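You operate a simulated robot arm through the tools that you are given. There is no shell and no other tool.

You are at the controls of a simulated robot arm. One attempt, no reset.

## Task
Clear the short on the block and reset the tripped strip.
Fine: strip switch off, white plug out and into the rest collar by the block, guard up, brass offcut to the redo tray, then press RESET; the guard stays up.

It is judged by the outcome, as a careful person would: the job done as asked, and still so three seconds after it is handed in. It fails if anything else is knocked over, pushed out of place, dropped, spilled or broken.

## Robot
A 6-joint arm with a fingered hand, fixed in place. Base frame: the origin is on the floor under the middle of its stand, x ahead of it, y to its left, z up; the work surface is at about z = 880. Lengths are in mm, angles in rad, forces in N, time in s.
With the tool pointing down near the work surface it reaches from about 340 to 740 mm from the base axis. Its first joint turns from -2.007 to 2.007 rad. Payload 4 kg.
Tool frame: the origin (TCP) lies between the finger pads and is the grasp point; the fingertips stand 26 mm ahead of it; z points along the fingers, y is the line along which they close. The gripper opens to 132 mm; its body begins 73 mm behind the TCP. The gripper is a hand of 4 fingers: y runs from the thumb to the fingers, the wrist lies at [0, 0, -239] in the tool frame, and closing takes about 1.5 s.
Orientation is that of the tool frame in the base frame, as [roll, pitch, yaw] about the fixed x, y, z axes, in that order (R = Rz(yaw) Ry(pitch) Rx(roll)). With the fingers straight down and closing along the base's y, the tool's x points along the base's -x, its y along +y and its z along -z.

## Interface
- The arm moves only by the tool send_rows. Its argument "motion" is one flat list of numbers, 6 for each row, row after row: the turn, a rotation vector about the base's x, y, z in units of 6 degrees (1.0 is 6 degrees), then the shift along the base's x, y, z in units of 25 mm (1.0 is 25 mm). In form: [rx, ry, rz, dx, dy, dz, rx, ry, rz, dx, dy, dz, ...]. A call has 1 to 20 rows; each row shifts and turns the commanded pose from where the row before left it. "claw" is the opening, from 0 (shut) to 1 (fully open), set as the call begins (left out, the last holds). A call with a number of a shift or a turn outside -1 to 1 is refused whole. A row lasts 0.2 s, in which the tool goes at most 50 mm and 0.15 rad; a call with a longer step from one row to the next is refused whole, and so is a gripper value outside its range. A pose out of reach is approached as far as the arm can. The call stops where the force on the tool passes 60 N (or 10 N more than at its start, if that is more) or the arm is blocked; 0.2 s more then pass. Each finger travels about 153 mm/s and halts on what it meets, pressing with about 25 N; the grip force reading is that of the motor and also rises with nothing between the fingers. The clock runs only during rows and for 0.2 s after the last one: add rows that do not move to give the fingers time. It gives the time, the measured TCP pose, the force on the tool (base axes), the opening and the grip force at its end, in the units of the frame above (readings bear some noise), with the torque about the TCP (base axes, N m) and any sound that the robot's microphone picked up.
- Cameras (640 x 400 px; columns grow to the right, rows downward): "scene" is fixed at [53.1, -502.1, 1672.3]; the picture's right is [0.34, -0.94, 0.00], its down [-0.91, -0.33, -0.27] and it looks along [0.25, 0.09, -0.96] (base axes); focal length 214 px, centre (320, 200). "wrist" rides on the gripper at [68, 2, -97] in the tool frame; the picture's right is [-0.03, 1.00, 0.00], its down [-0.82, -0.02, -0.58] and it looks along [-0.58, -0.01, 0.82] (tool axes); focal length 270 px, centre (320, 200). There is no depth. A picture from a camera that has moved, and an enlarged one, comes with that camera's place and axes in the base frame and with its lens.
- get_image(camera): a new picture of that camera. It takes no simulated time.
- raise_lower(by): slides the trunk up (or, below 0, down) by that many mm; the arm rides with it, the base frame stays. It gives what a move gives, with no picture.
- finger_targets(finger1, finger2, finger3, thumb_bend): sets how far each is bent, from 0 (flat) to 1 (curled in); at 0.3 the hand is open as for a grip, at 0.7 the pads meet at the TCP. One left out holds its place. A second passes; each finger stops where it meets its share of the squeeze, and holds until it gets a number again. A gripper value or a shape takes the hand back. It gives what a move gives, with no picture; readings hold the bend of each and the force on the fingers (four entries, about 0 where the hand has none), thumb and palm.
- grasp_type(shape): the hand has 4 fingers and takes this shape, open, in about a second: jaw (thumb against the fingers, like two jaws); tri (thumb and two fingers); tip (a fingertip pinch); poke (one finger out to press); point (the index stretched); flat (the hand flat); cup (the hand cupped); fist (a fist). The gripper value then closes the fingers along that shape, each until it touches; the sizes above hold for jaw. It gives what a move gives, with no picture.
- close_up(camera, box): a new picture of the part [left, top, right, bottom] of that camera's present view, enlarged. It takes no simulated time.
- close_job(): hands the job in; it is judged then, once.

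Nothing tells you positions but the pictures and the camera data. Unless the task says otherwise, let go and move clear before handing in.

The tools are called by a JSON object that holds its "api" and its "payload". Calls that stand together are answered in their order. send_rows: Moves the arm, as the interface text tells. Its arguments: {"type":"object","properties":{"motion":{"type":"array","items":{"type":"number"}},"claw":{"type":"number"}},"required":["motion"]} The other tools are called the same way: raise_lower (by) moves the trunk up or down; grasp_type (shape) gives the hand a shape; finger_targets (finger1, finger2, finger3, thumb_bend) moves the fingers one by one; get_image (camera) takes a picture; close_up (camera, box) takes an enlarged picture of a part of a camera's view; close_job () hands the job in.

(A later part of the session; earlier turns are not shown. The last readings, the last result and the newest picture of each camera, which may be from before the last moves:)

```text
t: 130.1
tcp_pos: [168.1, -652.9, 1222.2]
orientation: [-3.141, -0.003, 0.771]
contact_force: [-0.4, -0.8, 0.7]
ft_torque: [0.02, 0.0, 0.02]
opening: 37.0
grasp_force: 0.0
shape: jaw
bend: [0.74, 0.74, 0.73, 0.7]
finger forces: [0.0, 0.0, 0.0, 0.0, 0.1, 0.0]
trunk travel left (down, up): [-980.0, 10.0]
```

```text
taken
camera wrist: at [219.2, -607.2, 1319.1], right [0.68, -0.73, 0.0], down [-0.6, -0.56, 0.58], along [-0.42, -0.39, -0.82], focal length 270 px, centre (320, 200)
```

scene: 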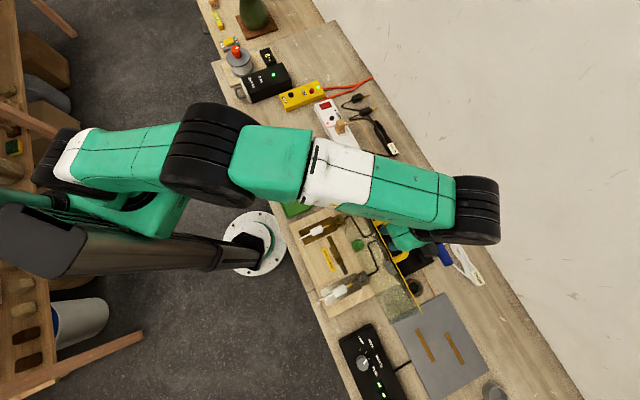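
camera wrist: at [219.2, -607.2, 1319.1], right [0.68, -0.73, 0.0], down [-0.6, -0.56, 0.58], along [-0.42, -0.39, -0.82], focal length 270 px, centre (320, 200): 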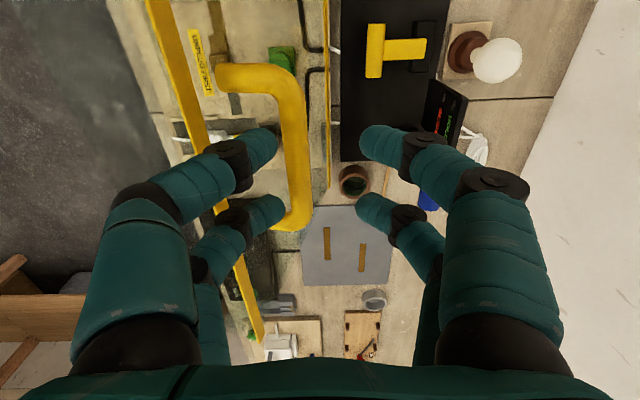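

The fingertips are above the bar now. I'll raise a bit more, move back over the guard's top edge to the robot side, and close the hand for pushing.

{"api": "send_rows", "payload": {"motion": [0, 0, 0, -0.05, 0.05, 0.36, 0, 0, 0, -0.05, 0.05, 0.36, 0, 0, 0, -0.4, 0.4, 0.05, 0, 0, 0, -0.7, 0.7, 0, 0, 0, 0, -0.7, 0.7, 0, 0, 0, 0, -0.7, 0.7, 0, 0, 0, 0, -0.7, 0.7, 0, 0, 0, 0, -0.7, 0.7, 0, 0, 0, 0, -0.7, 0.7, 0, 0, 0, 0, -0.7, 0.7, 0, 0, 0, 0, -0.7, 0.7, 0, 0, 0, 0, 0, 0, 0]}}

{"api": "get_image", "payload": {"camera": "scene"}}

{"api": "get_image", "payload": {"camera": "wrist"}}

```text
t: 132.7
tcp_pos: [17.0, -500.8, 1242.4]
orientation: [-3.141, -0.003, 0.772]
contact_force: [0.1, 0.5, 0.3]
ft_torque: [-0.04, 0.01, 0.01]
opening: 37.1
grasp_force: 0.1
shape: jaw
bend: [0.74, 0.74, 0.73, 0.7]
finger forces: [0.0, 0.0, 0.0, 0.0, 0.1, 0.0]
trunk travel left (down, up): [-980.0, 10.0]
```

```text
taken
```

scene: 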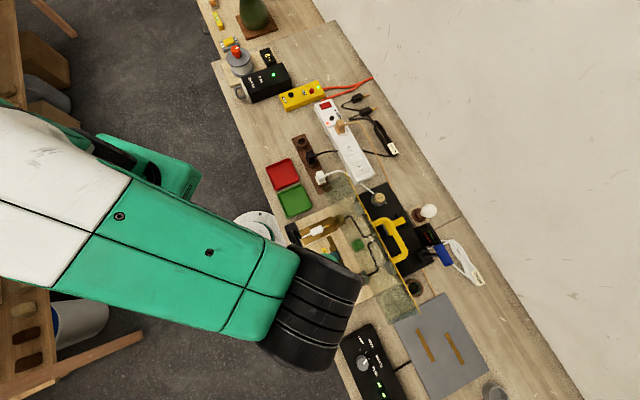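

```text
taken
camera wrist: at [66.2, -455.8, 1337.0], right [0.68, -0.73, 0.0], down [-0.6, -0.56, 0.58], along [-0.42, -0.39, -0.82], focal length 270 px, centre (320, 200)
```

wrist: 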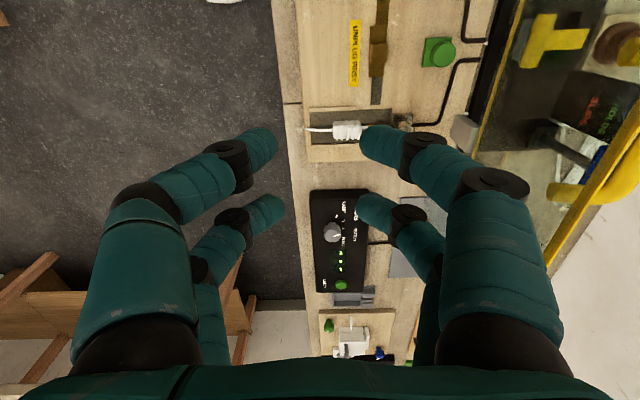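

The guard stays raised on its own. I'll zoom to judge its angle.

{"api": "close_up", "payload": {"camera": "scene", "box": [320, 170, 440, 330]}}

{"api": "close_up", "payload": {"camera": "wrist", "box": [440, 0, 640, 280]}}

```text
2.50 times, centred on (380, 250) of scene
camera zoom: at [53.1, -502.1, 1672.3], right [0.34, -0.94, 0.0], down [-0.91, -0.33, -0.27], along [0.25, 0.09, -0.96], focal length 536 px, centre (170, 75)
```

zoom: 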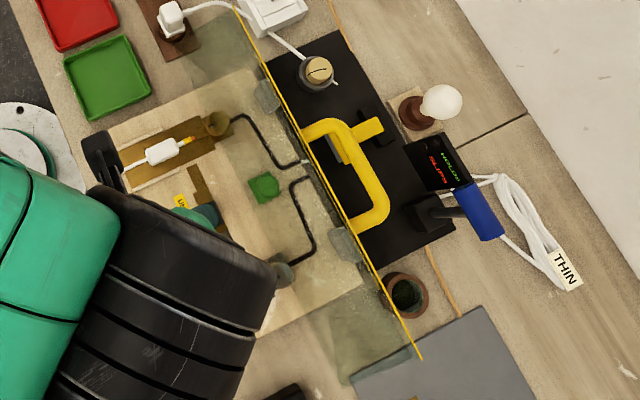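

```text
1.43 times, centred on (540, 140) of wrist
camera zoom: at [66.2, -455.8, 1337.0], right [0.68, -0.73, 0.0], down [-0.6, -0.56, 0.58], along [-0.42, -0.39, -0.82], focal length 386 px, centre (6, 286)
```

zoom: 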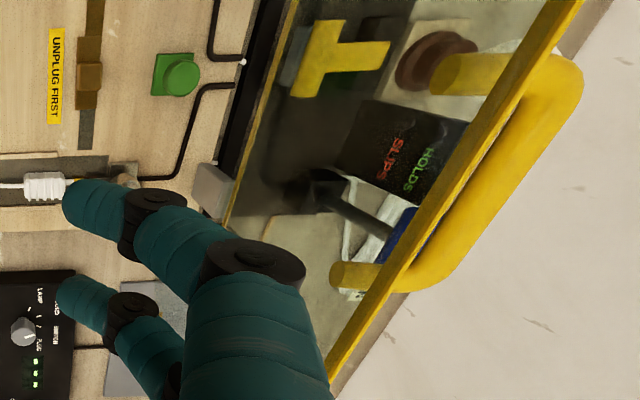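

The guard rests at about 75° (both yellow bars line up with the camera ray). I'll close the hand, drop to the height of its front lip on the robot side, and push it back gently.

{"api": "send_rows", "payload": {"motion": [0, 0, 0, 0, 0, -0.6, 0, 0, 0, 0, 0, -0.8, 0, 0, 0, 0, 0, -0.9, 0, 0, 0, 0, 0, -0.9, 0, 0, 0, 0, 0, -0.75, 0, 0, 0, 0, 0, 0, 0, 0, 0, 0, 0, 0], "claw": 0}}

{"api": "get_image", "payload": {"camera": "wrist"}}

```text
t: 134.3
tcp_pos: [17.8, -501.7, 1142.7]
orientation: [-3.141, -0.004, 0.771]
contact_force: [0.3, 0.5, -0.6]
ft_torque: [0.01, -0.01, 0.03]
opening: 0.2
grasp_force: 24.9
shape: jaw
bend: [0.62, 0.63, 0.63, 0.7]
finger forces: [0.0, 0.0, 0.0, 0.0, 0.0, 0.0]
trunk travel left (down, up): [-980.0, 10.0]
```

```text
taken
camera wrist: at [68.0, -457.4, 1238.6], right [0.68, -0.73, 0.0], down [-0.6, -0.56, 0.58], along [-0.42, -0.39, -0.82], focal length 270 px, centre (320, 200)
```

wrist: 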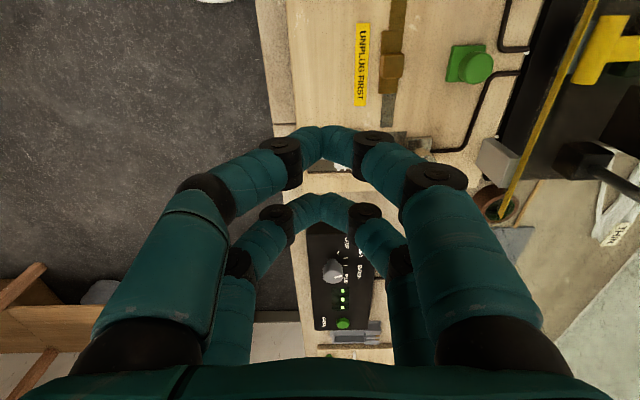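

{"api": "send_rows", "payload": {"motion": [0, 0, 0, 0.5, -0.5, 0, 0, 0, 0, 0.5, -0.5, 0, 0, 0, 0, 0.25, -0.25, 0, 0, 0, 0, 0.25, -0.25, 0, 0, 0, 0, 0.25, -0.25, 0, 0, 0, 0, 0, 0, 0]}}

{"api": "get_image", "payload": {"camera": "wrist"}}

{"api": "close_up", "payload": {"camera": "scene", "box": [320, 170, 440, 330]}}

```text
t: 135.7
tcp_pos: [60.8, -544.4, 1142.2]
orientation: [-3.14, -0.002, 0.77]
contact_force: [-1.2, 0.3, 0.0]
ft_torque: [-0.04, -0.07, 0.01]
opening: 0.0
grasp_force: 24.9
shape: jaw
bend: [0.62, 0.63, 0.63, 0.7]
finger forces: [0.7, 0.0, 0.0, 0.0, 0.0, 0.0]
trunk travel left (down, up): [-980.0, 10.0]
```

```text
taken
camera wrist: at [111.2, -500.2, 1239.2], right [0.68, -0.73, 0.0], down [-0.6, -0.56, 0.58], along [-0.42, -0.39, -0.82], focal length 270 px, centre (320, 200)
```

wrist: 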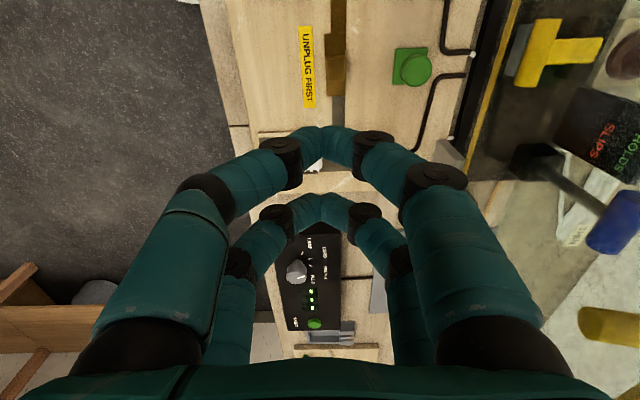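

```text
2.50 times, centred on (380, 250) of scene
camera zoom: at [53.1, -502.1, 1672.3], right [0.34, -0.94, 0.0], down [-0.91, -0.33, -0.27], along [0.25, 0.09, -0.96], focal length 536 px, centre (170, 75)
```

zoom: 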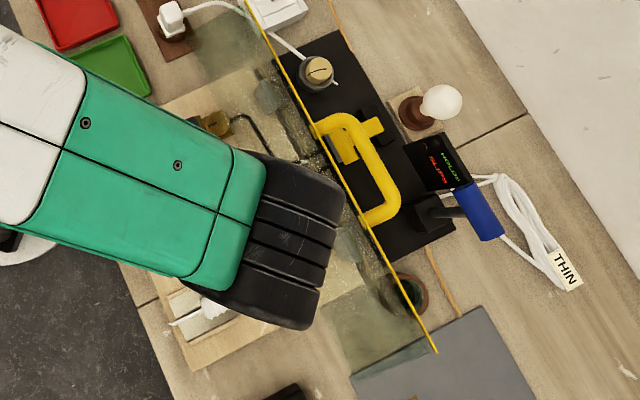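

Contact is made and the guard is swinging further back. Continuing the push.

{"api": "send_rows", "payload": {"motion": [0, 0, 0, 0.25, -0.25, 0.03, 0, 0, 0, 0.25, -0.25, 0.03, 0, 0, 0, 0.25, -0.25, 0.03, 0, 0, 0, 0.25, -0.25, 0.03, 0, 0, 0, 0.25, -0.25, 0.03, 0, 0, 0, 0, 0, 0]}}

{"api": "close_up", "payload": {"camera": "scene", "box": [320, 170, 440, 330]}}

{"api": "send_rows", "payload": {"motion": [0, 0, 0, 0.2, -0.2, 0.03, 0, 0, 0, 0.2, -0.2, 0.03, 0, 0, 0, 0.2, -0.2, 0.03, 0, 0, 0, 0, 0, 0]}}

{"api": "close_up", "payload": {"camera": "scene", "box": [320, 170, 440, 330]}}

```text
t: 137.1
tcp_pos: [90.0, -575.9, 1147.8]
orientation: [-3.139, -0.003, 0.773]
contact_force: [-1.5, 1.2, 1.0]
ft_torque: [-0.02, -0.01, -0.01]
opening: 0.1
grasp_force: 24.6
shape: jaw
bend: [0.62, 0.63, 0.63, 0.7]
finger forces: [0.6, 0.0, 0.0, 0.0, 0.1, 0.1]
trunk travel left (down, up): [-980.0, 10.0]
```

```text
2.50 times, centred on (380, 250) of scene
camera zoom: at [53.1, -502.1, 1672.3], right [0.34, -0.94, 0.0], down [-0.91, -0.33, -0.27], along [0.25, 0.09, -0.96], focal length 536 px, centre (170, 75)
```

zoom: 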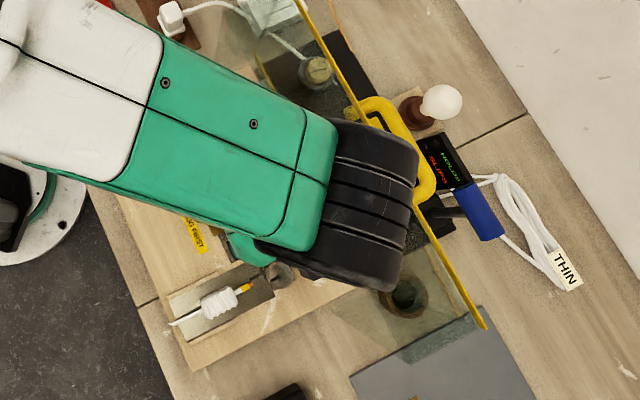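

```text
t: 138.1
tcp_pos: [106.4, -590.2, 1149.9]
orientation: [-3.141, -0.003, 0.771]
contact_force: [-0.6, 1.5, 0.1]
ft_torque: [0.0, 0.02, -0.01]
opening: 0.1
grasp_force: 25.5
shape: jaw
bend: [0.62, 0.63, 0.63, 0.7]
finger forces: [0.4, 0.0, 0.2, 0.0, 0.1, 0.0]
trunk travel left (down, up): [-980.0, 10.0]
```

```text
2.50 times, centred on (380, 250) of scene
camera zoom: at [53.1, -502.1, 1672.3], right [0.34, -0.94, 0.0], down [-0.91, -0.33, -0.27], along [0.25, 0.09, -0.96], focal length 536 px, centre (170, 75)
```

zoom: 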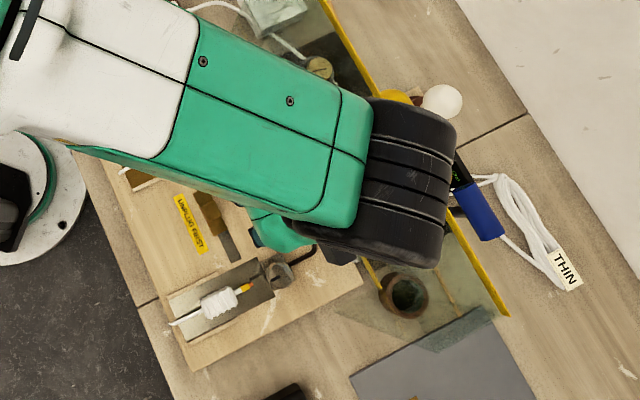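

It's just past vertical now, at about 95°. I'll push a little more to find where it rests or stops.

{"api": "send_rows", "payload": {"motion": [0, 0, 0, 0.2, -0.2, 0.02, 0, 0, 0, 0.2, -0.2, 0.02, 0, 0, 0, 0.2, -0.2, 0.02, 0, 0, 0, 0, 0, 0]}}

{"api": "close_up", "payload": {"camera": "scene", "box": [320, 170, 440, 330]}}

{"api": "get_image", "payload": {"camera": "wrist"}}

```text
t: 139.1
tcp_pos: [116.6, -602.6, 1150.9]
orientation: [-3.135, -0.004, 0.77]
contact_force: [-23.7, 25.3, -5.6]
ft_torque: [-1.51, -1.19, 0.65]
opening: 0.0
grasp_force: 25.1
shape: jaw
bend: [0.62, 0.63, 0.63, 0.7]
finger forces: [34.0, 0.6, 0.0, 0.0, 0.0, 0.0]
trunk travel left (down, up): [-980.0, 10.0]
```

```text
2.50 times, centred on (380, 250) of scene
camera zoom: at [53.1, -502.1, 1672.3], right [0.34, -0.94, 0.0], down [-0.91, -0.33, -0.27], along [0.25, 0.09, -0.96], focal length 536 px, centre (170, 75)
```

zoom: 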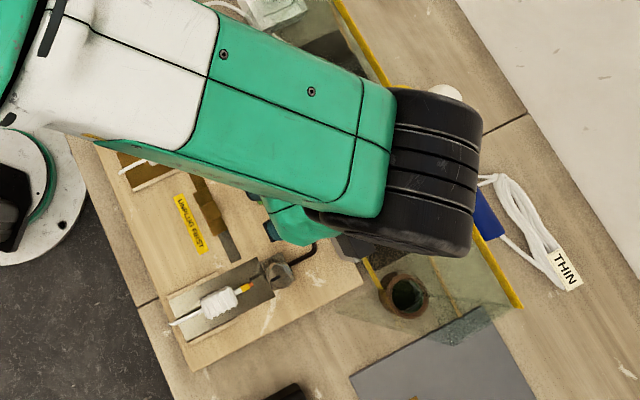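

```text
taken
camera wrist: at [165.7, -556.7, 1247.0], right [0.68, -0.73, 0.0], down [-0.6, -0.56, 0.57], along [-0.42, -0.39, -0.82], focal length 270 px, centre (320, 200)
```

wrist: 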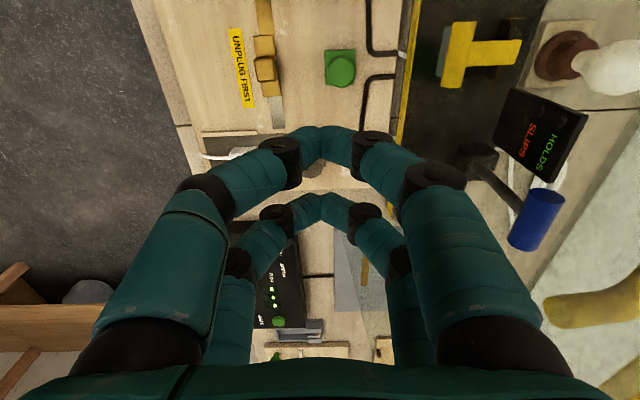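

The force rose sharply: the guard has reached its end stop past vertical. I'll back away and watch whether it stays.

{"api": "send_rows", "payload": {"motion": [0, 0, 0, -0.3, 0.3, 0, 0, 0, 0, -0.6, 0.6, 0, 0, 0, 0, -0.7, 0.7, 0, 0, 0, 0, -0.7, 0.7, 0, 0, 0, 0, -0.7, 0.7, 0, 0, 0, 0, 0, 0, 0]}}

{"api": "close_up", "payload": {"camera": "scene", "box": [320, 170, 440, 330]}}

{"api": "send_rows", "payload": {"motion": [0, 0, 0, 0, 0, 0, 0, 0, 0, 0, 0, 0, 0, 0, 0, 0, 0, 0, 0, 0, 0, 0, 0, 0, 0, 0, 0, 0, 0, 0, 0, 0, 0, 0, 0, 0, 0, 0, 0, 0, 0, 0, 0, 0, 0, 0, 0, 0, 0, 0, 0, 0, 0, 0, 0, 0, 0, 0, 0, 0, 0, 0, 0, 0, 0, 0, 0, 0, 0, 0, 0, 0]}}

{"api": "close_up", "payload": {"camera": "scene", "box": [320, 170, 440, 330]}}

```text
t: 140.5
tcp_pos: [47.8, -530.5, 1149.4]
orientation: [-3.138, -0.003, 0.773]
contact_force: [0.5, 0.7, -0.8]
ft_torque: [0.02, -0.03, 0.0]
opening: 0.1
grasp_force: 25.0
shape: jaw
bend: [0.62, 0.63, 0.63, 0.7]
finger forces: [0.0, 0.1, 0.0, 0.1, 0.0, 0.0]
trunk travel left (down, up): [-980.0, 10.0]
```

```text
2.50 times, centred on (380, 250) of scene
camera zoom: at [53.1, -502.1, 1672.3], right [0.34, -0.94, 0.0], down [-0.91, -0.33, -0.27], along [0.25, 0.09, -0.96], focal length 536 px, centre (170, 75)
```

zoom: 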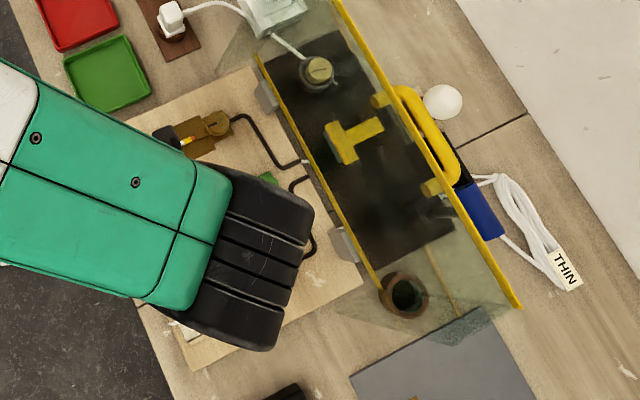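

```text
t: 143.1
tcp_pos: [48.9, -531.5, 1150.1]
orientation: [-3.139, -0.004, 0.772]
contact_force: [0.1, 0.2, -0.3]
ft_torque: [0.02, 0.02, 0.03]
opening: 0.0
grasp_force: 25.2
shape: jaw
bend: [0.62, 0.63, 0.63, 0.7]
finger forces: [0.1, 0.0, 0.0, 0.1, 0.0, 0.1]
trunk travel left (down, up): [-980.0, 10.0]
```

```text
2.50 times, centred on (380, 250) of scene
camera zoom: at [53.1, -502.1, 1672.3], right [0.34, -0.94, 0.0], down [-0.91, -0.33, -0.27], along [0.25, 0.09, -0.96], focal length 536 px, centre (170, 75)
```

zoom: 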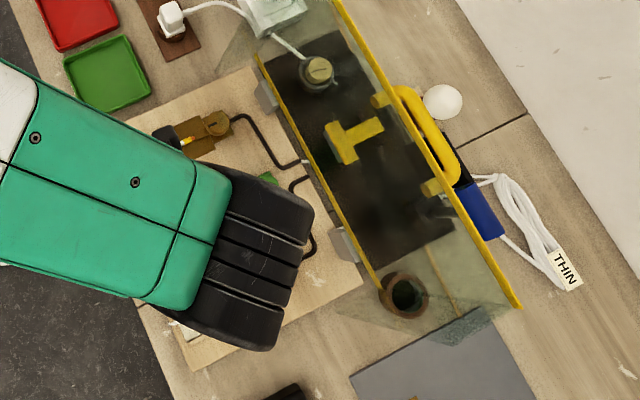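

The guard stays up at its stop. Next is the brass offcut: I'll open the hand and look at the block from above.

{"api": "grasp_type", "payload": {"shape": "jaw"}}

{"api": "get_image", "payload": {"camera": "wrist"}}

{"api": "close_up", "payload": {"camera": "wrist", "box": [220, 0, 420, 150]}}

```text
t: 144.0
tcp_pos: [46.8, -529.4, 1149.6]
orientation: [-3.14, -0.004, 0.771]
contact_force: [0.5, 1.5, -0.2]
ft_torque: [-0.02, -0.01, 0.0]
opening: 131.8
grasp_force: 0.0
shape: jaw
bend: [0.3, 0.3, 0.3, 0.3]
finger forces: [0.0, 0.1, 0.1, 0.0, 0.0, 0.1]
trunk travel left (down, up): [-980.0, 10.0]
```

```text
taken
camera wrist: at [97.9, -485.3, 1245.2], right [0.68, -0.73, 0.0], down [-0.6, -0.56, 0.58], along [-0.42, -0.39, -0.82], focal length 270 px, centre (320, 200)
```

wrist: 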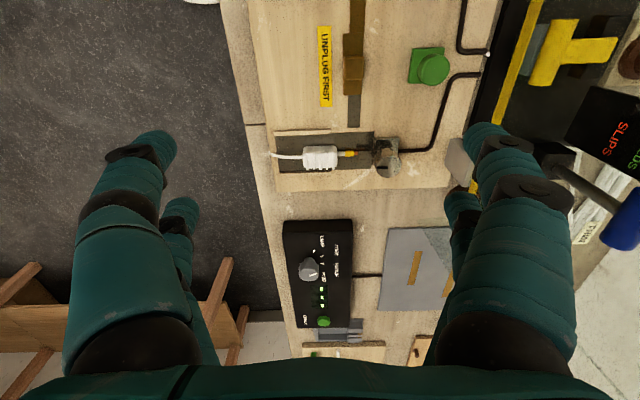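

```text
2.67 times, centred on (320, 75) of wrist
camera zoom: at [97.9, -485.3, 1245.2], right [0.68, -0.73, 0.0], down [-0.6, -0.56, 0.58], along [-0.42, -0.39, -0.82], focal length 721 px, centre (320, 533)
```

zoom: 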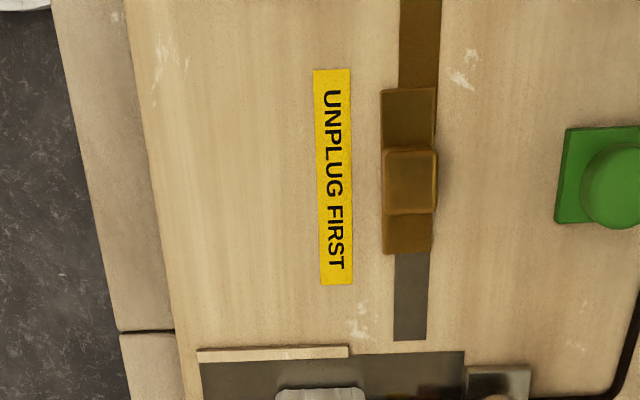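

I can see the offcut clearly: a 62×22 mm brass plate with a 21 mm cube knob, bridging the brass and grey strips, with its cube at about e2=448, yt=-325. I'll pinch the cube with the front finger pair, so I'm moving over it and descending partway.

{"api": "send_rows", "payload": {"motion": [0, 0, 0, 0.5, -0.606, 0, 0, 0, 0, 0.5, -0.606, 0, 0, 0, 0, 0, 0, -1, 0, 0, 0, 0, 0, -1, 0, 0, 0, 0, 0, -1, 0, 0, 0, 0, 0, -1, 0, 0, 0, 0, 0, -1, 0, 0, 0, 0, 0, -1, 0, 0, 0, 0, 0, 0, 0, 0, 0, 0, 0, 0], "claw": 0.38}}

{"api": "get_image", "payload": {"camera": "wrist"}}

{"api": "close_up", "payload": {"camera": "wrist", "box": [220, 60, 420, 230]}}

```text
t: 146.2
tcp_pos: [69.3, -562.4, 1001.2]
orientation: [-3.138, -0.003, 0.772]
contact_force: [-1.3, -0.1, 0.2]
ft_torque: [0.01, 0.02, 0.0]
opening: 50.6
grasp_force: 0.0
shape: jaw
bend: [0.73, 0.73, 0.73, 0.7]
finger forces: [0.0, 0.0, 0.1, 0.0, 0.0, 0.0]
trunk travel left (down, up): [-980.0, 10.0]
```

```text
taken
camera wrist: at [119.5, -516.5, 1096.3], right [0.68, -0.73, 0.0], down [-0.6, -0.56, 0.58], along [-0.42, -0.39, -0.82], focal length 270 px, centre (320, 200)
```

wrist: 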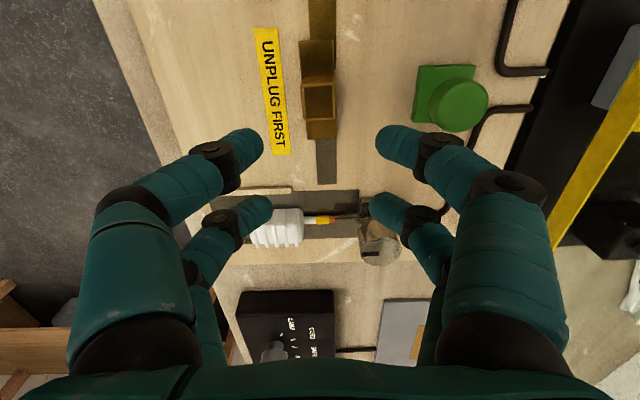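

```text
2.35 times, centred on (320, 145) of wrist
camera zoom: at [119.5, -516.5, 1096.3], right [0.68, -0.73, 0.0], down [-0.6, -0.56, 0.58], along [-0.42, -0.39, -0.82], focal length 636 px, centre (320, 329)
```

zoom: 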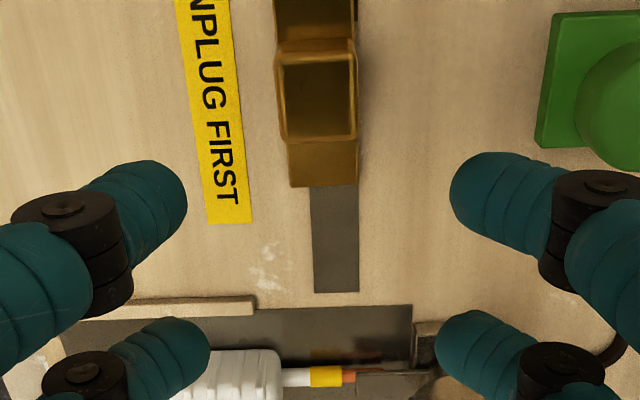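

Two-view triangulation gives the cube top at z≈925, centred under the front finger pair (x=+21, y=+1). Descending carefully with force checks.

{"api": "send_rows", "payload": {"motion": [0, 0, 0, 0, 0, -0.8, 0, 0, 0, 0, 0, -0.8, 0, 0, 0, 0, 0, -0.3, 0, 0, 0, 0, 0, 0]}}

{"api": "get_image", "payload": {"camera": "wrist"}}

{"api": "send_rows", "payload": {"motion": [0, 0, 0, 0, 0, -0.12, 0, 0, 0, 0, 0, -0.12, 0, 0, 0, 0, 0, 0]}}

{"api": "get_image", "payload": {"camera": "wrist"}}

```text
t: 147.2
tcp_pos: [69.6, -562.4, 953.3]
orientation: [-3.139, -0.003, 0.771]
contact_force: [0.3, -0.1, 0.0]
ft_torque: [-0.01, -0.03, 0.0]
opening: 50.4
grasp_force: 0.1
shape: jaw
bend: [0.73, 0.73, 0.73, 0.7]
finger forces: [0.1, 0.0, 0.0, 0.1, 0.0, 0.0]
trunk travel left (down, up): [-980.0, 10.0]
```

```text
taken
camera wrist: at [120.3, -517.1, 1048.4], right [0.68, -0.73, 0.0], down [-0.6, -0.56, 0.58], along [-0.42, -0.39, -0.82], focal length 270 px, centre (320, 200)
```

wrist: 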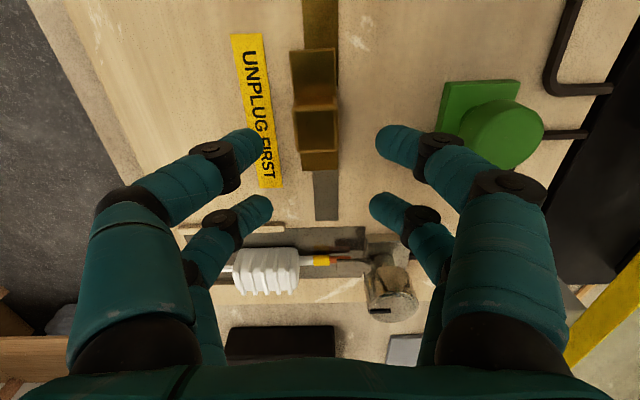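

```text
t: 148.0
tcp_pos: [71.1, -561.6, 946.7]
orientation: [3.141, -0.005, 0.773]
contact_force: [-1.0, -0.8, -0.7]
ft_torque: [0.03, -0.02, 0.03]
opening: 50.8
grasp_force: 0.1
shape: jaw
bend: [0.73, 0.73, 0.73, 0.7]
finger forces: [0.0, 0.0, 0.1, 0.0, 0.0, 0.1]
trunk travel left (down, up): [-980.0, 10.0]
```

```text
taken
camera wrist: at [121.3, -516.6, 1043.3], right [0.68, -0.73, 0.0], down [-0.6, -0.56, 0.58], along [-0.42, -0.39, -0.82], focal length 270 px, centre (320, 200)
```

wrist: 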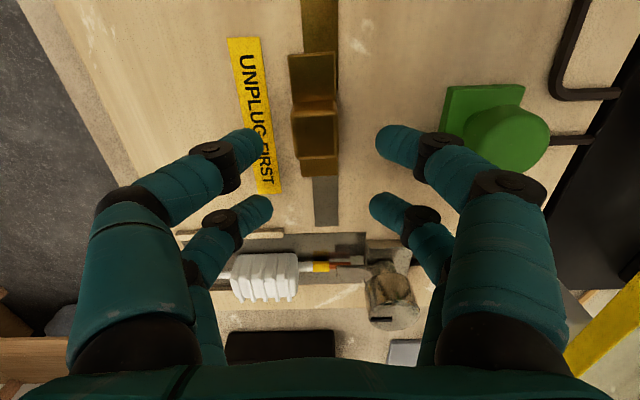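

The cube is right in the closing plane of the front pair. Easing down the last few mm.

{"api": "send_rows", "payload": {"motion": [0, 0, 0, 0, 0, -0.1, 0, 0, 0, 0, 0, -0.08, 0, 0, 0, 0, 0, 0]}}

{"api": "send_rows", "payload": {"motion": [0, 0, 0, 0, 0, -0.06, 0, 0, 0, 0, 0, 0]}}

{"api": "close_up", "payload": {"camera": "wrist", "box": [220, 60, 420, 230]}}

```text
t: 148.8
tcp_pos: [70.8, -562.7, 944.6]
orientation: [-3.14, -0.004, 0.771]
contact_force: [0.1, 0.3, -0.2]
ft_torque: [-0.02, -0.02, -0.04]
opening: 50.7
grasp_force: 0.0
shape: jaw
bend: [0.73, 0.73, 0.73, 0.7]
finger forces: [0.0, 0.0, 0.0, 0.0, 0.1, 0.1]
trunk travel left (down, up): [-980.0, 10.0]
```

```text
t: 149.4
tcp_pos: [72.9, -562.8, 942.0]
orientation: [-3.141, -0.005, 0.773]
contact_force: [-0.2, -0.3, -0.1]
ft_torque: [0.0, -0.03, 0.0]
opening: 50.7
grasp_force: 0.0
shape: jaw
bend: [0.73, 0.73, 0.73, 0.7]
finger forces: [0.0, 0.0, 0.0, 0.0, 0.0, 0.0]
trunk travel left (down, up): [-980.0, 10.0]
```

```text
2.35 times, centred on (320, 145) of wrist
camera zoom: at [121.8, -516.9, 1038.1], right [0.68, -0.73, 0.0], down [-0.6, -0.56, 0.58], along [-0.42, -0.39, -0.82], focal length 636 px, centre (320, 329)
```

zoom: 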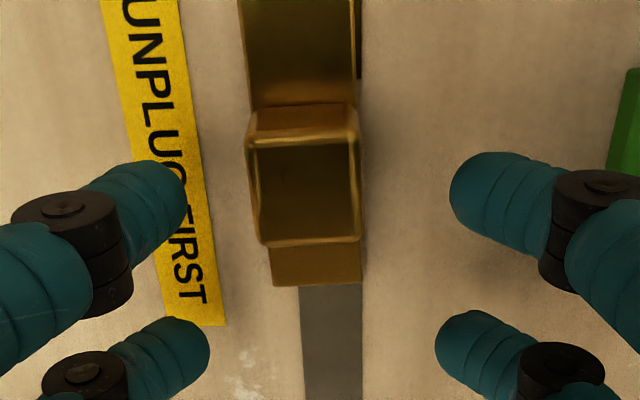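

{"api": "send_rows", "payload": {"motion": [0, 0, 0, -0.07, 0.07, -0.04, 0, 0, 0, 0, 0, 0]}}

{"api": "send_rows", "payload": {"motion": [0, 0, 0, 0, 0, 0, 0, 0, 0, 0, 0, 0, 0, 0, 0, 0, 0, 0, 0, 0, 0, 0, 0, 0, 0, 0, 0, 0, 0, 0, 0, 0, 0, 0, 0, 0, 0, 0, 0, 0, 0, 0], "claw": 0}}

{"api": "get_image", "payload": {"camera": "wrist"}}

{"api": "close_up", "payload": {"camera": "wrist", "box": [220, 60, 420, 230]}}

```text
t: 150.0
tcp_pos: [69.8, -559.5, 941.3]
orientation: [-3.141, -0.003, 0.771]
contact_force: [0.0, 0.1, -0.3]
ft_torque: [0.03, 0.01, -0.02]
opening: 50.4
grasp_force: 0.0
shape: jaw
bend: [0.73, 0.73, 0.73, 0.7]
finger forces: [0.0, 0.0, 0.0, 0.1, 0.0, 0.1]
trunk travel left (down, up): [-980.0, 10.0]
```

```text
t: 151.6
tcp_pos: [70.2, -561.0, 942.4]
orientation: [-3.141, -0.002, 0.772]
contact_force: [-0.6, 0.3, -0.5]
ft_torque: [0.0, 0.01, -0.04]
opening: 6.8
grasp_force: 25.3
shape: jaw
bend: [0.72, 0.63, 0.63, 0.7]
finger forces: [22.2, 0.1, 0.0, 0.0, 22.1, 0.1]
trunk travel left (down, up): [-980.0, 10.0]
```

```text
taken
camera wrist: at [119.6, -515.1, 1037.2], right [0.68, -0.73, 0.0], down [-0.6, -0.56, 0.58], along [-0.42, -0.39, -0.82], focal length 270 px, centre (320, 200)
```

wrist: 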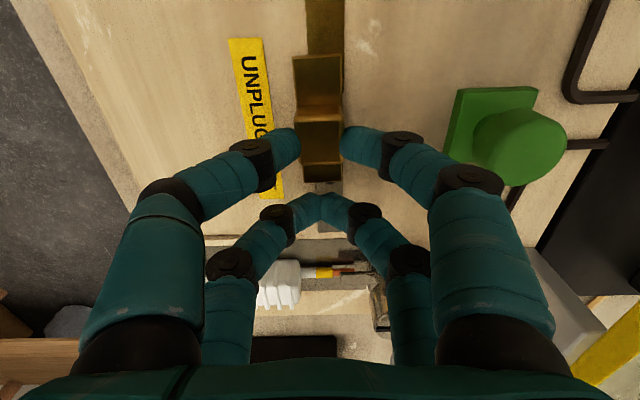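

```text
2.35 times, centred on (320, 145) of wrist
camera zoom: at [119.6, -515.1, 1037.2], right [0.68, -0.73, 0.0], down [-0.6, -0.56, 0.58], along [-0.42, -0.39, -0.82], focal length 636 px, centre (320, 329)
```

zoom: 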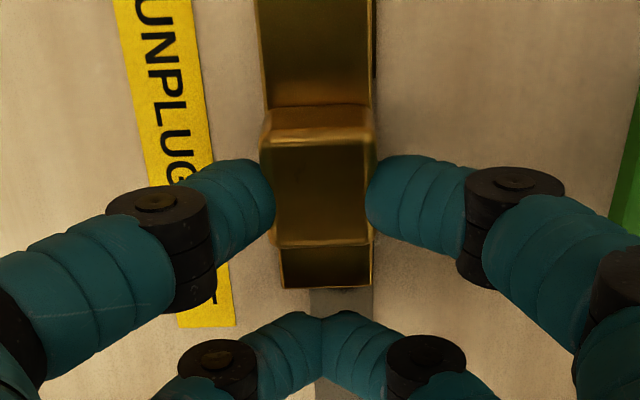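

Finger1 and thumb hold the cube at 22 N each. Lifting straight up.

{"api": "send_rows", "payload": {"motion": [0, 0, 0, 0, 0, 0.15, 0, 0, 0, 0, 0, 0.25, 0, 0, 0, 0, 0, 0.5, 0, 0, 0, 0, 0, 0]}}

{"api": "get_image", "payload": {"camera": "wrist"}}

```text
t: 152.6
tcp_pos: [68.9, -560.9, 962.3]
orientation: [-3.139, -0.004, 0.771]
contact_force: [0.6, 0.0, -0.7]
ft_torque: [-0.02, 0.01, -0.01]
opening: 6.8
grasp_force: 24.9
shape: jaw
bend: [0.72, 0.63, 0.63, 0.7]
finger forces: [22.2, 0.0, 0.0, 0.0, 22.3, 0.1]
trunk travel left (down, up): [-980.0, 10.0]
```

```text
taken
camera wrist: at [118.6, -515.6, 1058.8], right [0.68, -0.73, 0.0], down [-0.6, -0.56, 0.57], along [-0.42, -0.39, -0.82], focal length 270 px, centre (320, 200)
```

wrist: 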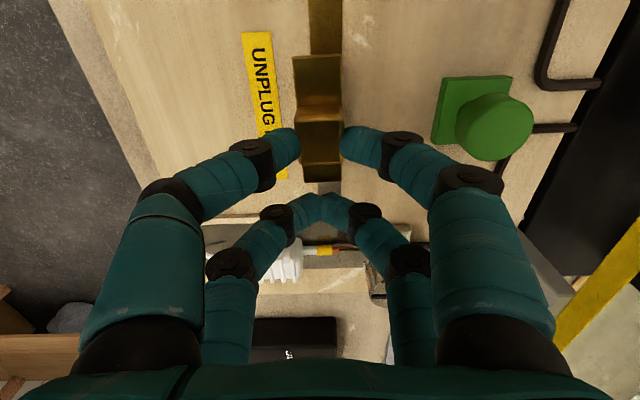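

The offcut is held. I'll rise and carry it over to the red REDO tray, whose centre is at about (303,-254).

{"api": "send_rows", "payload": {"motion": [0, 0, 0, 0, 0, 0.9, 0, 0, 0, 0, 0, 0.9, 0, 0, 0, 0, 0, 0.9, 0, 0, 0, 0, 0, 0.9, 0, 0, 0, 0, 0, 0.9, 0, 0, 0, 0.692, 0.917, 0, 0, 0, 0, 0.692, 0.917, 0, 0, 0, 0, 0.692, 0.917, 0, 0, 0, 0, 0.692, 0.917, 0, 0, 0, 0, 0.692, 0.917, 0, 0, 0, 0, 0.692, 0.917, 0, 0, 0, 0, 0, 0, 0]}}

{"api": "get_image", "payload": {"camera": "wrist"}}

{"api": "close_up", "payload": {"camera": "scene", "box": [280, 160, 440, 330]}}

```text
t: 155.2
tcp_pos: [174.8, -423.1, 1073.3]
orientation: [-3.139, -0.003, 0.772]
contact_force: [-0.5, -0.6, -1.2]
ft_torque: [0.02, 0.0, -0.01]
opening: 6.8
grasp_force: 25.3
shape: jaw
bend: [0.72, 0.63, 0.63, 0.7]
finger forces: [22.1, 0.0, 0.0, 0.0, 22.2, 0.0]
trunk travel left (down, up): [-980.0, 10.0]
```

```text
taken
camera wrist: at [224.6, -377.5, 1170.1], right [0.68, -0.73, 0.0], down [-0.6, -0.56, 0.57], along [-0.42, -0.39, -0.82], focal length 270 px, centre (320, 200)
```

wrist: 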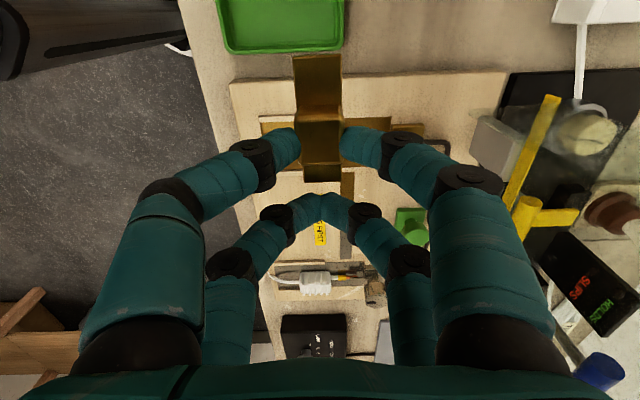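

```text
2.35 times, centred on (360, 245) of scene
camera zoom: at [53.1, -502.1, 1672.3], right [0.34, -0.94, 0.0], down [-0.91, -0.33, -0.27], along [0.25, 0.09, -0.96], focal length 505 px, centre (226, 94)
```

zoom: 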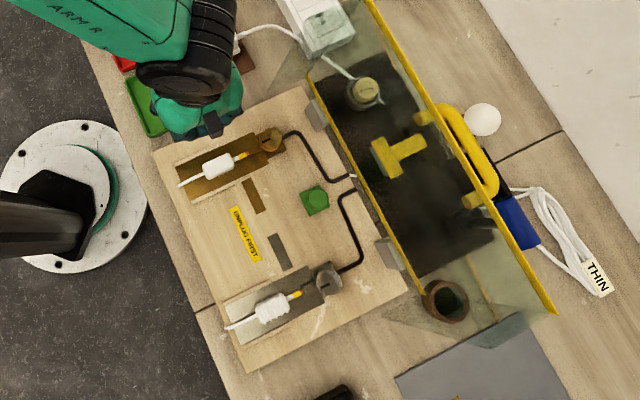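

The block now shows the two strips separated, so the short is cleared. Continuing to the red tray.

{"api": "send_rows", "payload": {"motion": [0, 0, 0, 0.681, 0.917, 0, 0, 0, 0, 0.681, 0.917, 0, 0, 0, 0, 0.681, 0.917, 0, 0, 0, 0, 0.681, 0.917, 0, 0, 0, 0, 0.681, 0.917, 0, 0, 0, 0, 0.681, 0.917, 0, 0, 0, 0, 0.681, 0.917, 0, 0, 0, 0, 0, 0, 0]}}

{"api": "get_image", "payload": {"camera": "wrist"}}

{"api": "close_up", "payload": {"camera": "scene", "box": [240, 140, 360, 230]}}

```text
t: 157.0
tcp_pos: [290.1, -263.2, 1075.1]
orientation: [-3.139, -0.003, 0.771]
contact_force: [-0.1, -0.6, -0.4]
ft_torque: [0.0, -0.01, -0.01]
opening: 6.6
grasp_force: 25.5
shape: jaw
bend: [0.72, 0.63, 0.63, 0.7]
finger forces: [22.1, 0.0, 0.1, 0.0, 22.1, 0.1]
trunk travel left (down, up): [-980.0, 10.0]
```

```text
taken
camera wrist: at [341.2, -217.8, 1170.9], right [0.68, -0.73, 0.0], down [-0.6, -0.56, 0.57], along [-0.42, -0.39, -0.82], focal length 270 px, centre (320, 200)
```

wrist: 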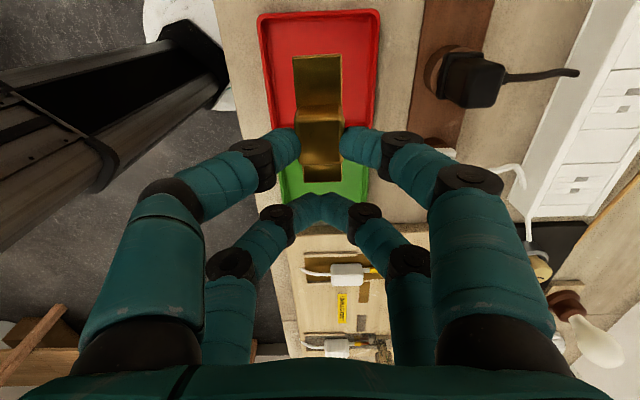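

```text
4.44 times, centred on (300, 185) of scene
camera zoom: at [53.1, -502.1, 1672.3], right [0.34, -0.94, 0.0], down [-0.91, -0.33, -0.27], along [0.25, 0.09, -0.96], focal length 953 px, centre (409, 267)
```

zoom: 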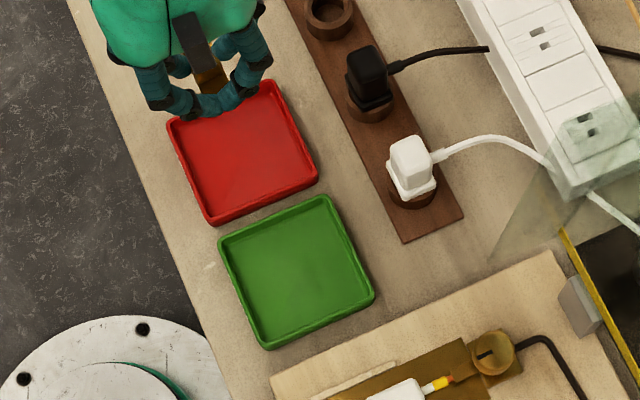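

{"api": "send_rows", "payload": {"motion": [0, 0, 0, 0.21, 0.01, 0, 0, 0, 0, 0, 0, -0.9, 0, 0, 0, 0, 0, -0.9, 0, 0, 0, 0, 0, -0.9, 0, 0, 0, 0, 0, -0.9, 0, 0, 0, 0, 0, -0.9, 0, 0, 0, 0, 0, -0.4, 0, 0, 0, 0, 0, 0]}}

{"api": "get_image", "payload": {"camera": "wrist"}}

{"api": "close_up", "payload": {"camera": "scene", "box": [240, 140, 360, 230]}}

```text
t: 158.8
tcp_pos: [297.5, -261.7, 954.0]
orientation: [-3.138, -0.001, 0.771]
contact_force: [-0.2, -0.7, -0.7]
ft_torque: [-0.02, 0.0, 0.0]
opening: 6.8
grasp_force: 25.2
shape: jaw
bend: [0.72, 0.63, 0.63, 0.7]
finger forces: [22.2, 0.0, 0.2, 0.1, 22.2, 0.1]
trunk travel left (down, up): [-980.0, 10.0]
```

```text
taken
camera wrist: at [348.1, -217.2, 1049.3], right [0.68, -0.73, 0.0], down [-0.6, -0.56, 0.58], along [-0.43, -0.39, -0.82], focal length 270 px, centre (320, 200)
```

wrist: 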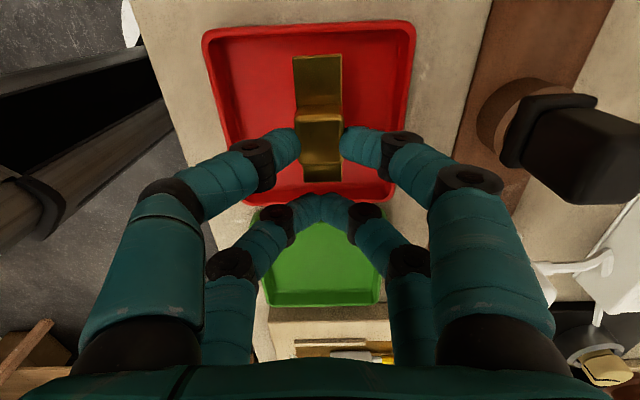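

```text
4.44 times, centred on (300, 185) of scene
camera zoom: at [53.1, -502.1, 1672.3], right [0.34, -0.94, 0.0], down [-0.91, -0.33, -0.27], along [0.25, 0.09, -0.96], focal length 953 px, centre (409, 267)
```

zoom: 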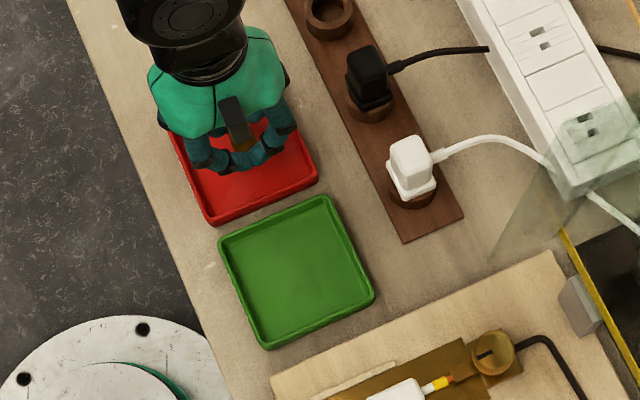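

The offcut is centred over the red tray. Lowering to set it down.

{"api": "send_rows", "payload": {"motion": [0, 0, 0, 0, 0, -0.5, 0, 0, 0, 0, 0, -0.5, 0, 0, 0, 0, 0, -0.25, 0, 0, 0, 0, 0, 0]}}

{"api": "send_rows", "payload": {"motion": [0, 0, 0, 0, 0, -0.08, 0, 0, 0, 0, 0, -0.08, 0, 0, 0, 0, 0, 0]}}

{"api": "get_image", "payload": {"camera": "wrist"}}

```text
t: 159.8
tcp_pos: [297.2, -263.6, 921.8]
orientation: [-3.141, -0.004, 0.771]
contact_force: [1.0, 1.1, 14.6]
ft_torque: [0.21, -0.22, -0.02]
opening: 7.2
grasp_force: 24.5
shape: jaw
bend: [0.73, 0.63, 0.63, 0.71]
finger forces: [27.0, 0.0, 0.1, 0.1, 26.6, 0.0]
trunk travel left (down, up): [-980.0, 10.0]
```

```text
t: 160.6
tcp_pos: [294.9, -261.4, 917.6]
orientation: [3.14, -0.003, 0.772]
contact_force: [-2.1, -1.9, 36.9]
ft_torque: [0.42, -0.51, 0.0]
opening: 9.9
grasp_force: 24.8
shape: jaw
bend: [0.74, 0.63, 0.63, 0.72]
finger forces: [32.1, 0.1, 0.0, 0.1, 32.2, 0.1]
trunk travel left (down, up): [-980.0, 10.0]
```

```text
taken
camera wrist: at [345.8, -216.2, 1014.3], right [0.68, -0.73, 0.0], down [-0.6, -0.56, 0.57], along [-0.42, -0.39, -0.82], focal length 270 px, centre (320, 200)
```

wrist: 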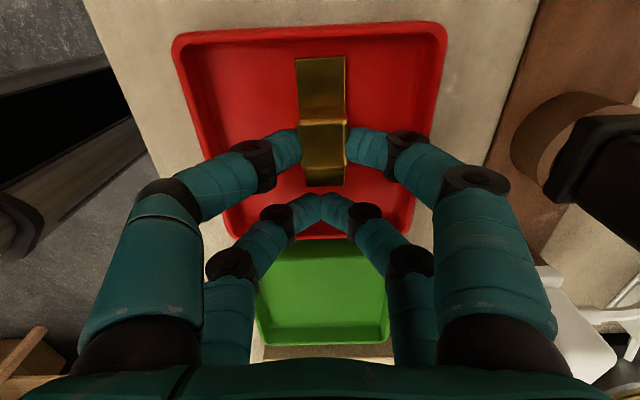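

It's touching the tray floor, pressed a bit firmly. I'll ease up 4 mm and open.

{"api": "send_rows", "payload": {"motion": [0, 0, 0, 0, 0, 0.17, 0, 0, 0, 0, 0, 0]}}

{"api": "send_rows", "payload": {"motion": [0, 0, 0, 0, 0, 0, 0, 0, 0, 0, 0, 0, 0, 0, 0, 0, 0, 0, 0, 0, 0, 0, 0, 0], "claw": 0.33}}

{"api": "get_image", "payload": {"camera": "wrist"}}

```text
t: 161.2
tcp_pos: [295.8, -260.3, 921.2]
orientation: [-3.136, -0.003, 0.771]
contact_force: [-1.2, -1.0, 2.1]
ft_torque: [0.03, -0.01, 0.01]
opening: 8.7
grasp_force: 24.6
shape: jaw
bend: [0.74, 0.63, 0.63, 0.71]
finger forces: [24.0, 0.1, 0.1, 0.0, 23.7, 0.1]
trunk travel left (down, up): [-980.0, 10.0]
```

```text
t: 162.2
tcp_pos: [297.7, -260.4, 922.2]
orientation: [-3.139, -0.004, 0.773]
contact_force: [-0.6, -0.3, 0.5]
ft_torque: [0.01, 0.04, -0.02]
opening: 43.1
grasp_force: 0.1
shape: jaw
bend: [0.74, 0.74, 0.74, 0.7]
finger forces: [0.0, 0.1, 0.0, 0.1, 0.0, 0.1]
trunk travel left (down, up): [-980.0, 10.0]
```

```text
taken
camera wrist: at [346.7, -215.5, 1018.1], right [0.68, -0.73, 0.0], down [-0.6, -0.56, 0.58], along [-0.42, -0.39, -0.82], focal length 270 px, centre (320, 200)
```

wrist: 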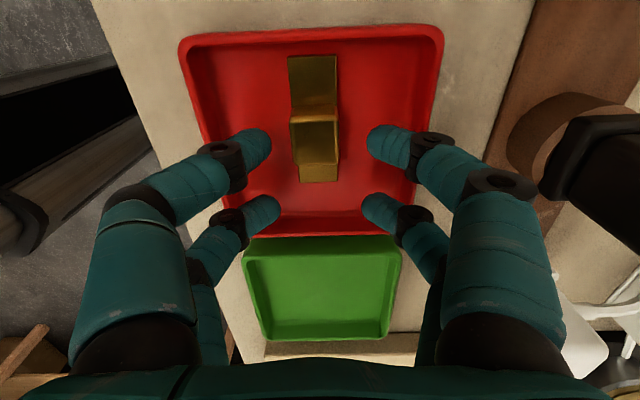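

The offcut is lying in the REDO tray. I'll lift clear, turn the hand back square, and travel above the strip's RESET button.

{"api": "send_rows", "payload": {"motion": [0, 0, 0, 0, 0, 0.4, 0, 0, 0, 0, 0, 0.9, 0, 0, 0, 0, 0, 1, 0, 0, 0, 0, 0, 1, 0, 0, 0, 0, 0, 1, 0, 0, 0, 0, 0, 1, 0, 0, 0, 0, 0, 1, 0, 0, 0, 0, 0, 0]}}

{"api": "get_image", "payload": {"camera": "wrist"}}

{"api": "send_rows", "payload": {"motion": [0, 0, 1, 0.741, -0.216, 0, 0, 0, 1, 0.741, -0.216, 0, 0, 0, 1, 0.741, -0.216, 0, 0, 0, 1, 0.741, -0.216, 0, 0, 0, 1, 0.741, -0.216, 0, 0, 0, 1, 0.741, -0.216, 0, 0, 0, 1, 0.741, -0.216, 0, 0, 0, 1, 0.741, -0.216, 0, 0, 0, 1, 0.741, -0.216, 0, 0, 0, 1, 0.741, -0.216, 0, 0, 0, 1, 0.741, -0.216, 0, 0, 0, 1, 0.741, -0.216, 0, 0, 0, 1, 0.741, -0.216, 0, 0, 0, 1, 0.741, -0.216, 0, 0, 0, 1, 0.741, -0.216, 0, 0, 0, 0.1, 0, 0, 0, 0, 0, 0, 0, 0, 0]}}

{"api": "finger_targets", "payload": {"finger1": 0.3, "finger2": 0.65, "finger3": 0.65, "thumb_bend": 0.3}}

{"api": "get_image", "payload": {"camera": "wrist"}}

{"api": "get_image", "payload": {"camera": "scene"}}

```text
t: 164.0
tcp_pos: [297.8, -264.3, 1077.6]
orientation: [-3.14, -0.004, 0.772]
contact_force: [0.4, 0.2, -0.2]
ft_torque: [-0.01, 0.04, -0.01]
opening: 43.4
grasp_force: 0.1
shape: jaw
bend: [0.74, 0.74, 0.74, 0.7]
finger forces: [0.0, 0.0, 0.0, 0.0, 0.0, 0.1]
trunk travel left (down, up): [-980.0, 10.0]
```

```text
taken
camera wrist: at [347.9, -217.8, 1174.4], right [0.68, -0.73, 0.0], down [-0.6, -0.56, 0.58], along [-0.42, -0.39, -0.82], focal length 270 px, centre (320, 200)
```

wrist: 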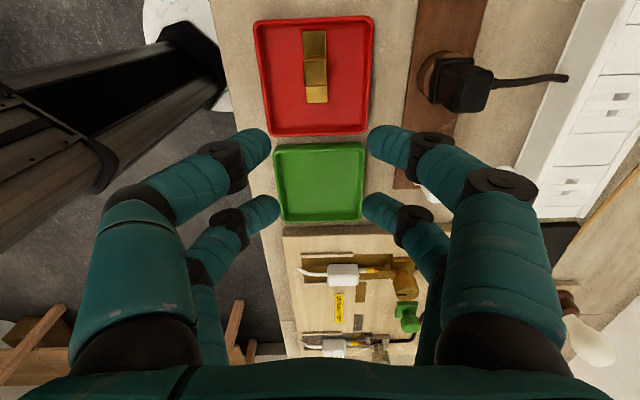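

```text
t: 167.6
tcp_pos: [573.5, -343.4, 1077.7]
orientation: [-3.139, -0.004, 2.355]
contact_force: [-0.7, 0.0, 0.1]
ft_torque: [0.0, -0.04, 0.03]
opening: 43.4
grasp_force: 0.0
shape: jaw
bend: [0.74, 0.74, 0.74, 0.7]
finger forces: [0.0, 0.0, 0.0, 0.0, 0.0, 0.0]
trunk travel left (down, up): [-980.0, 10.0]
```

```text
t: 168.6
tcp_pos: [574.2, -342.1, 1077.8]
orientation: [-3.139, -0.003, 2.353]
contact_force: [-0.1, 0.1, -0.2]
ft_torque: [-0.01, 0.02, -0.01]
opening: 132.5
grasp_force: 0.0
shape: fingers
bend: [0.3, 0.65, 0.65, 0.3]
finger forces: [0.1, 0.0, 0.0, 0.0, 0.0, 0.0]
trunk travel left (down, up): [-980.0, 10.0]
```

```text
taken
camera wrist: at [527.6, -294.4, 1174.2], right [0.73, 0.69, 0.0], down [0.56, -0.59, 0.58], along [0.39, -0.42, -0.82], focal length 270 px, centre (320, 200)
```

wrist: 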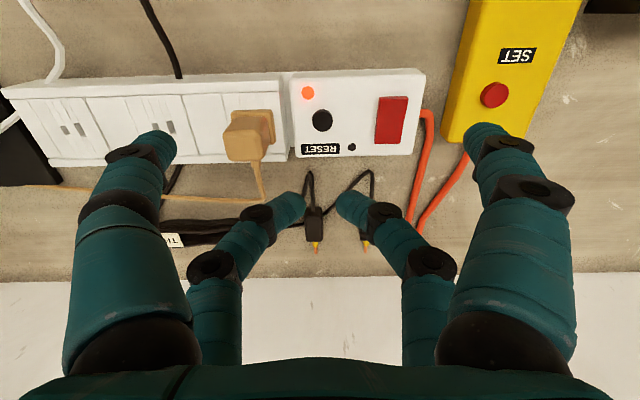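

```text
taken
```

scene: 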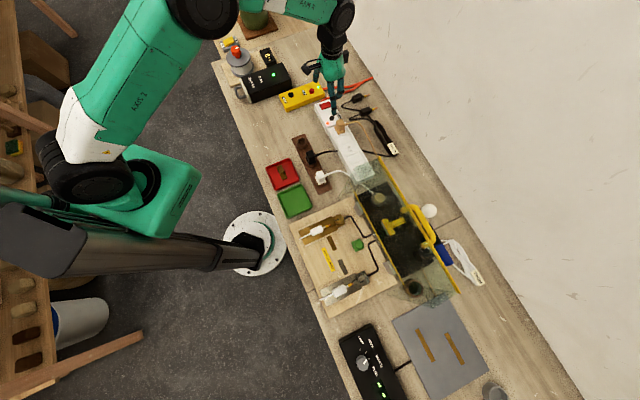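

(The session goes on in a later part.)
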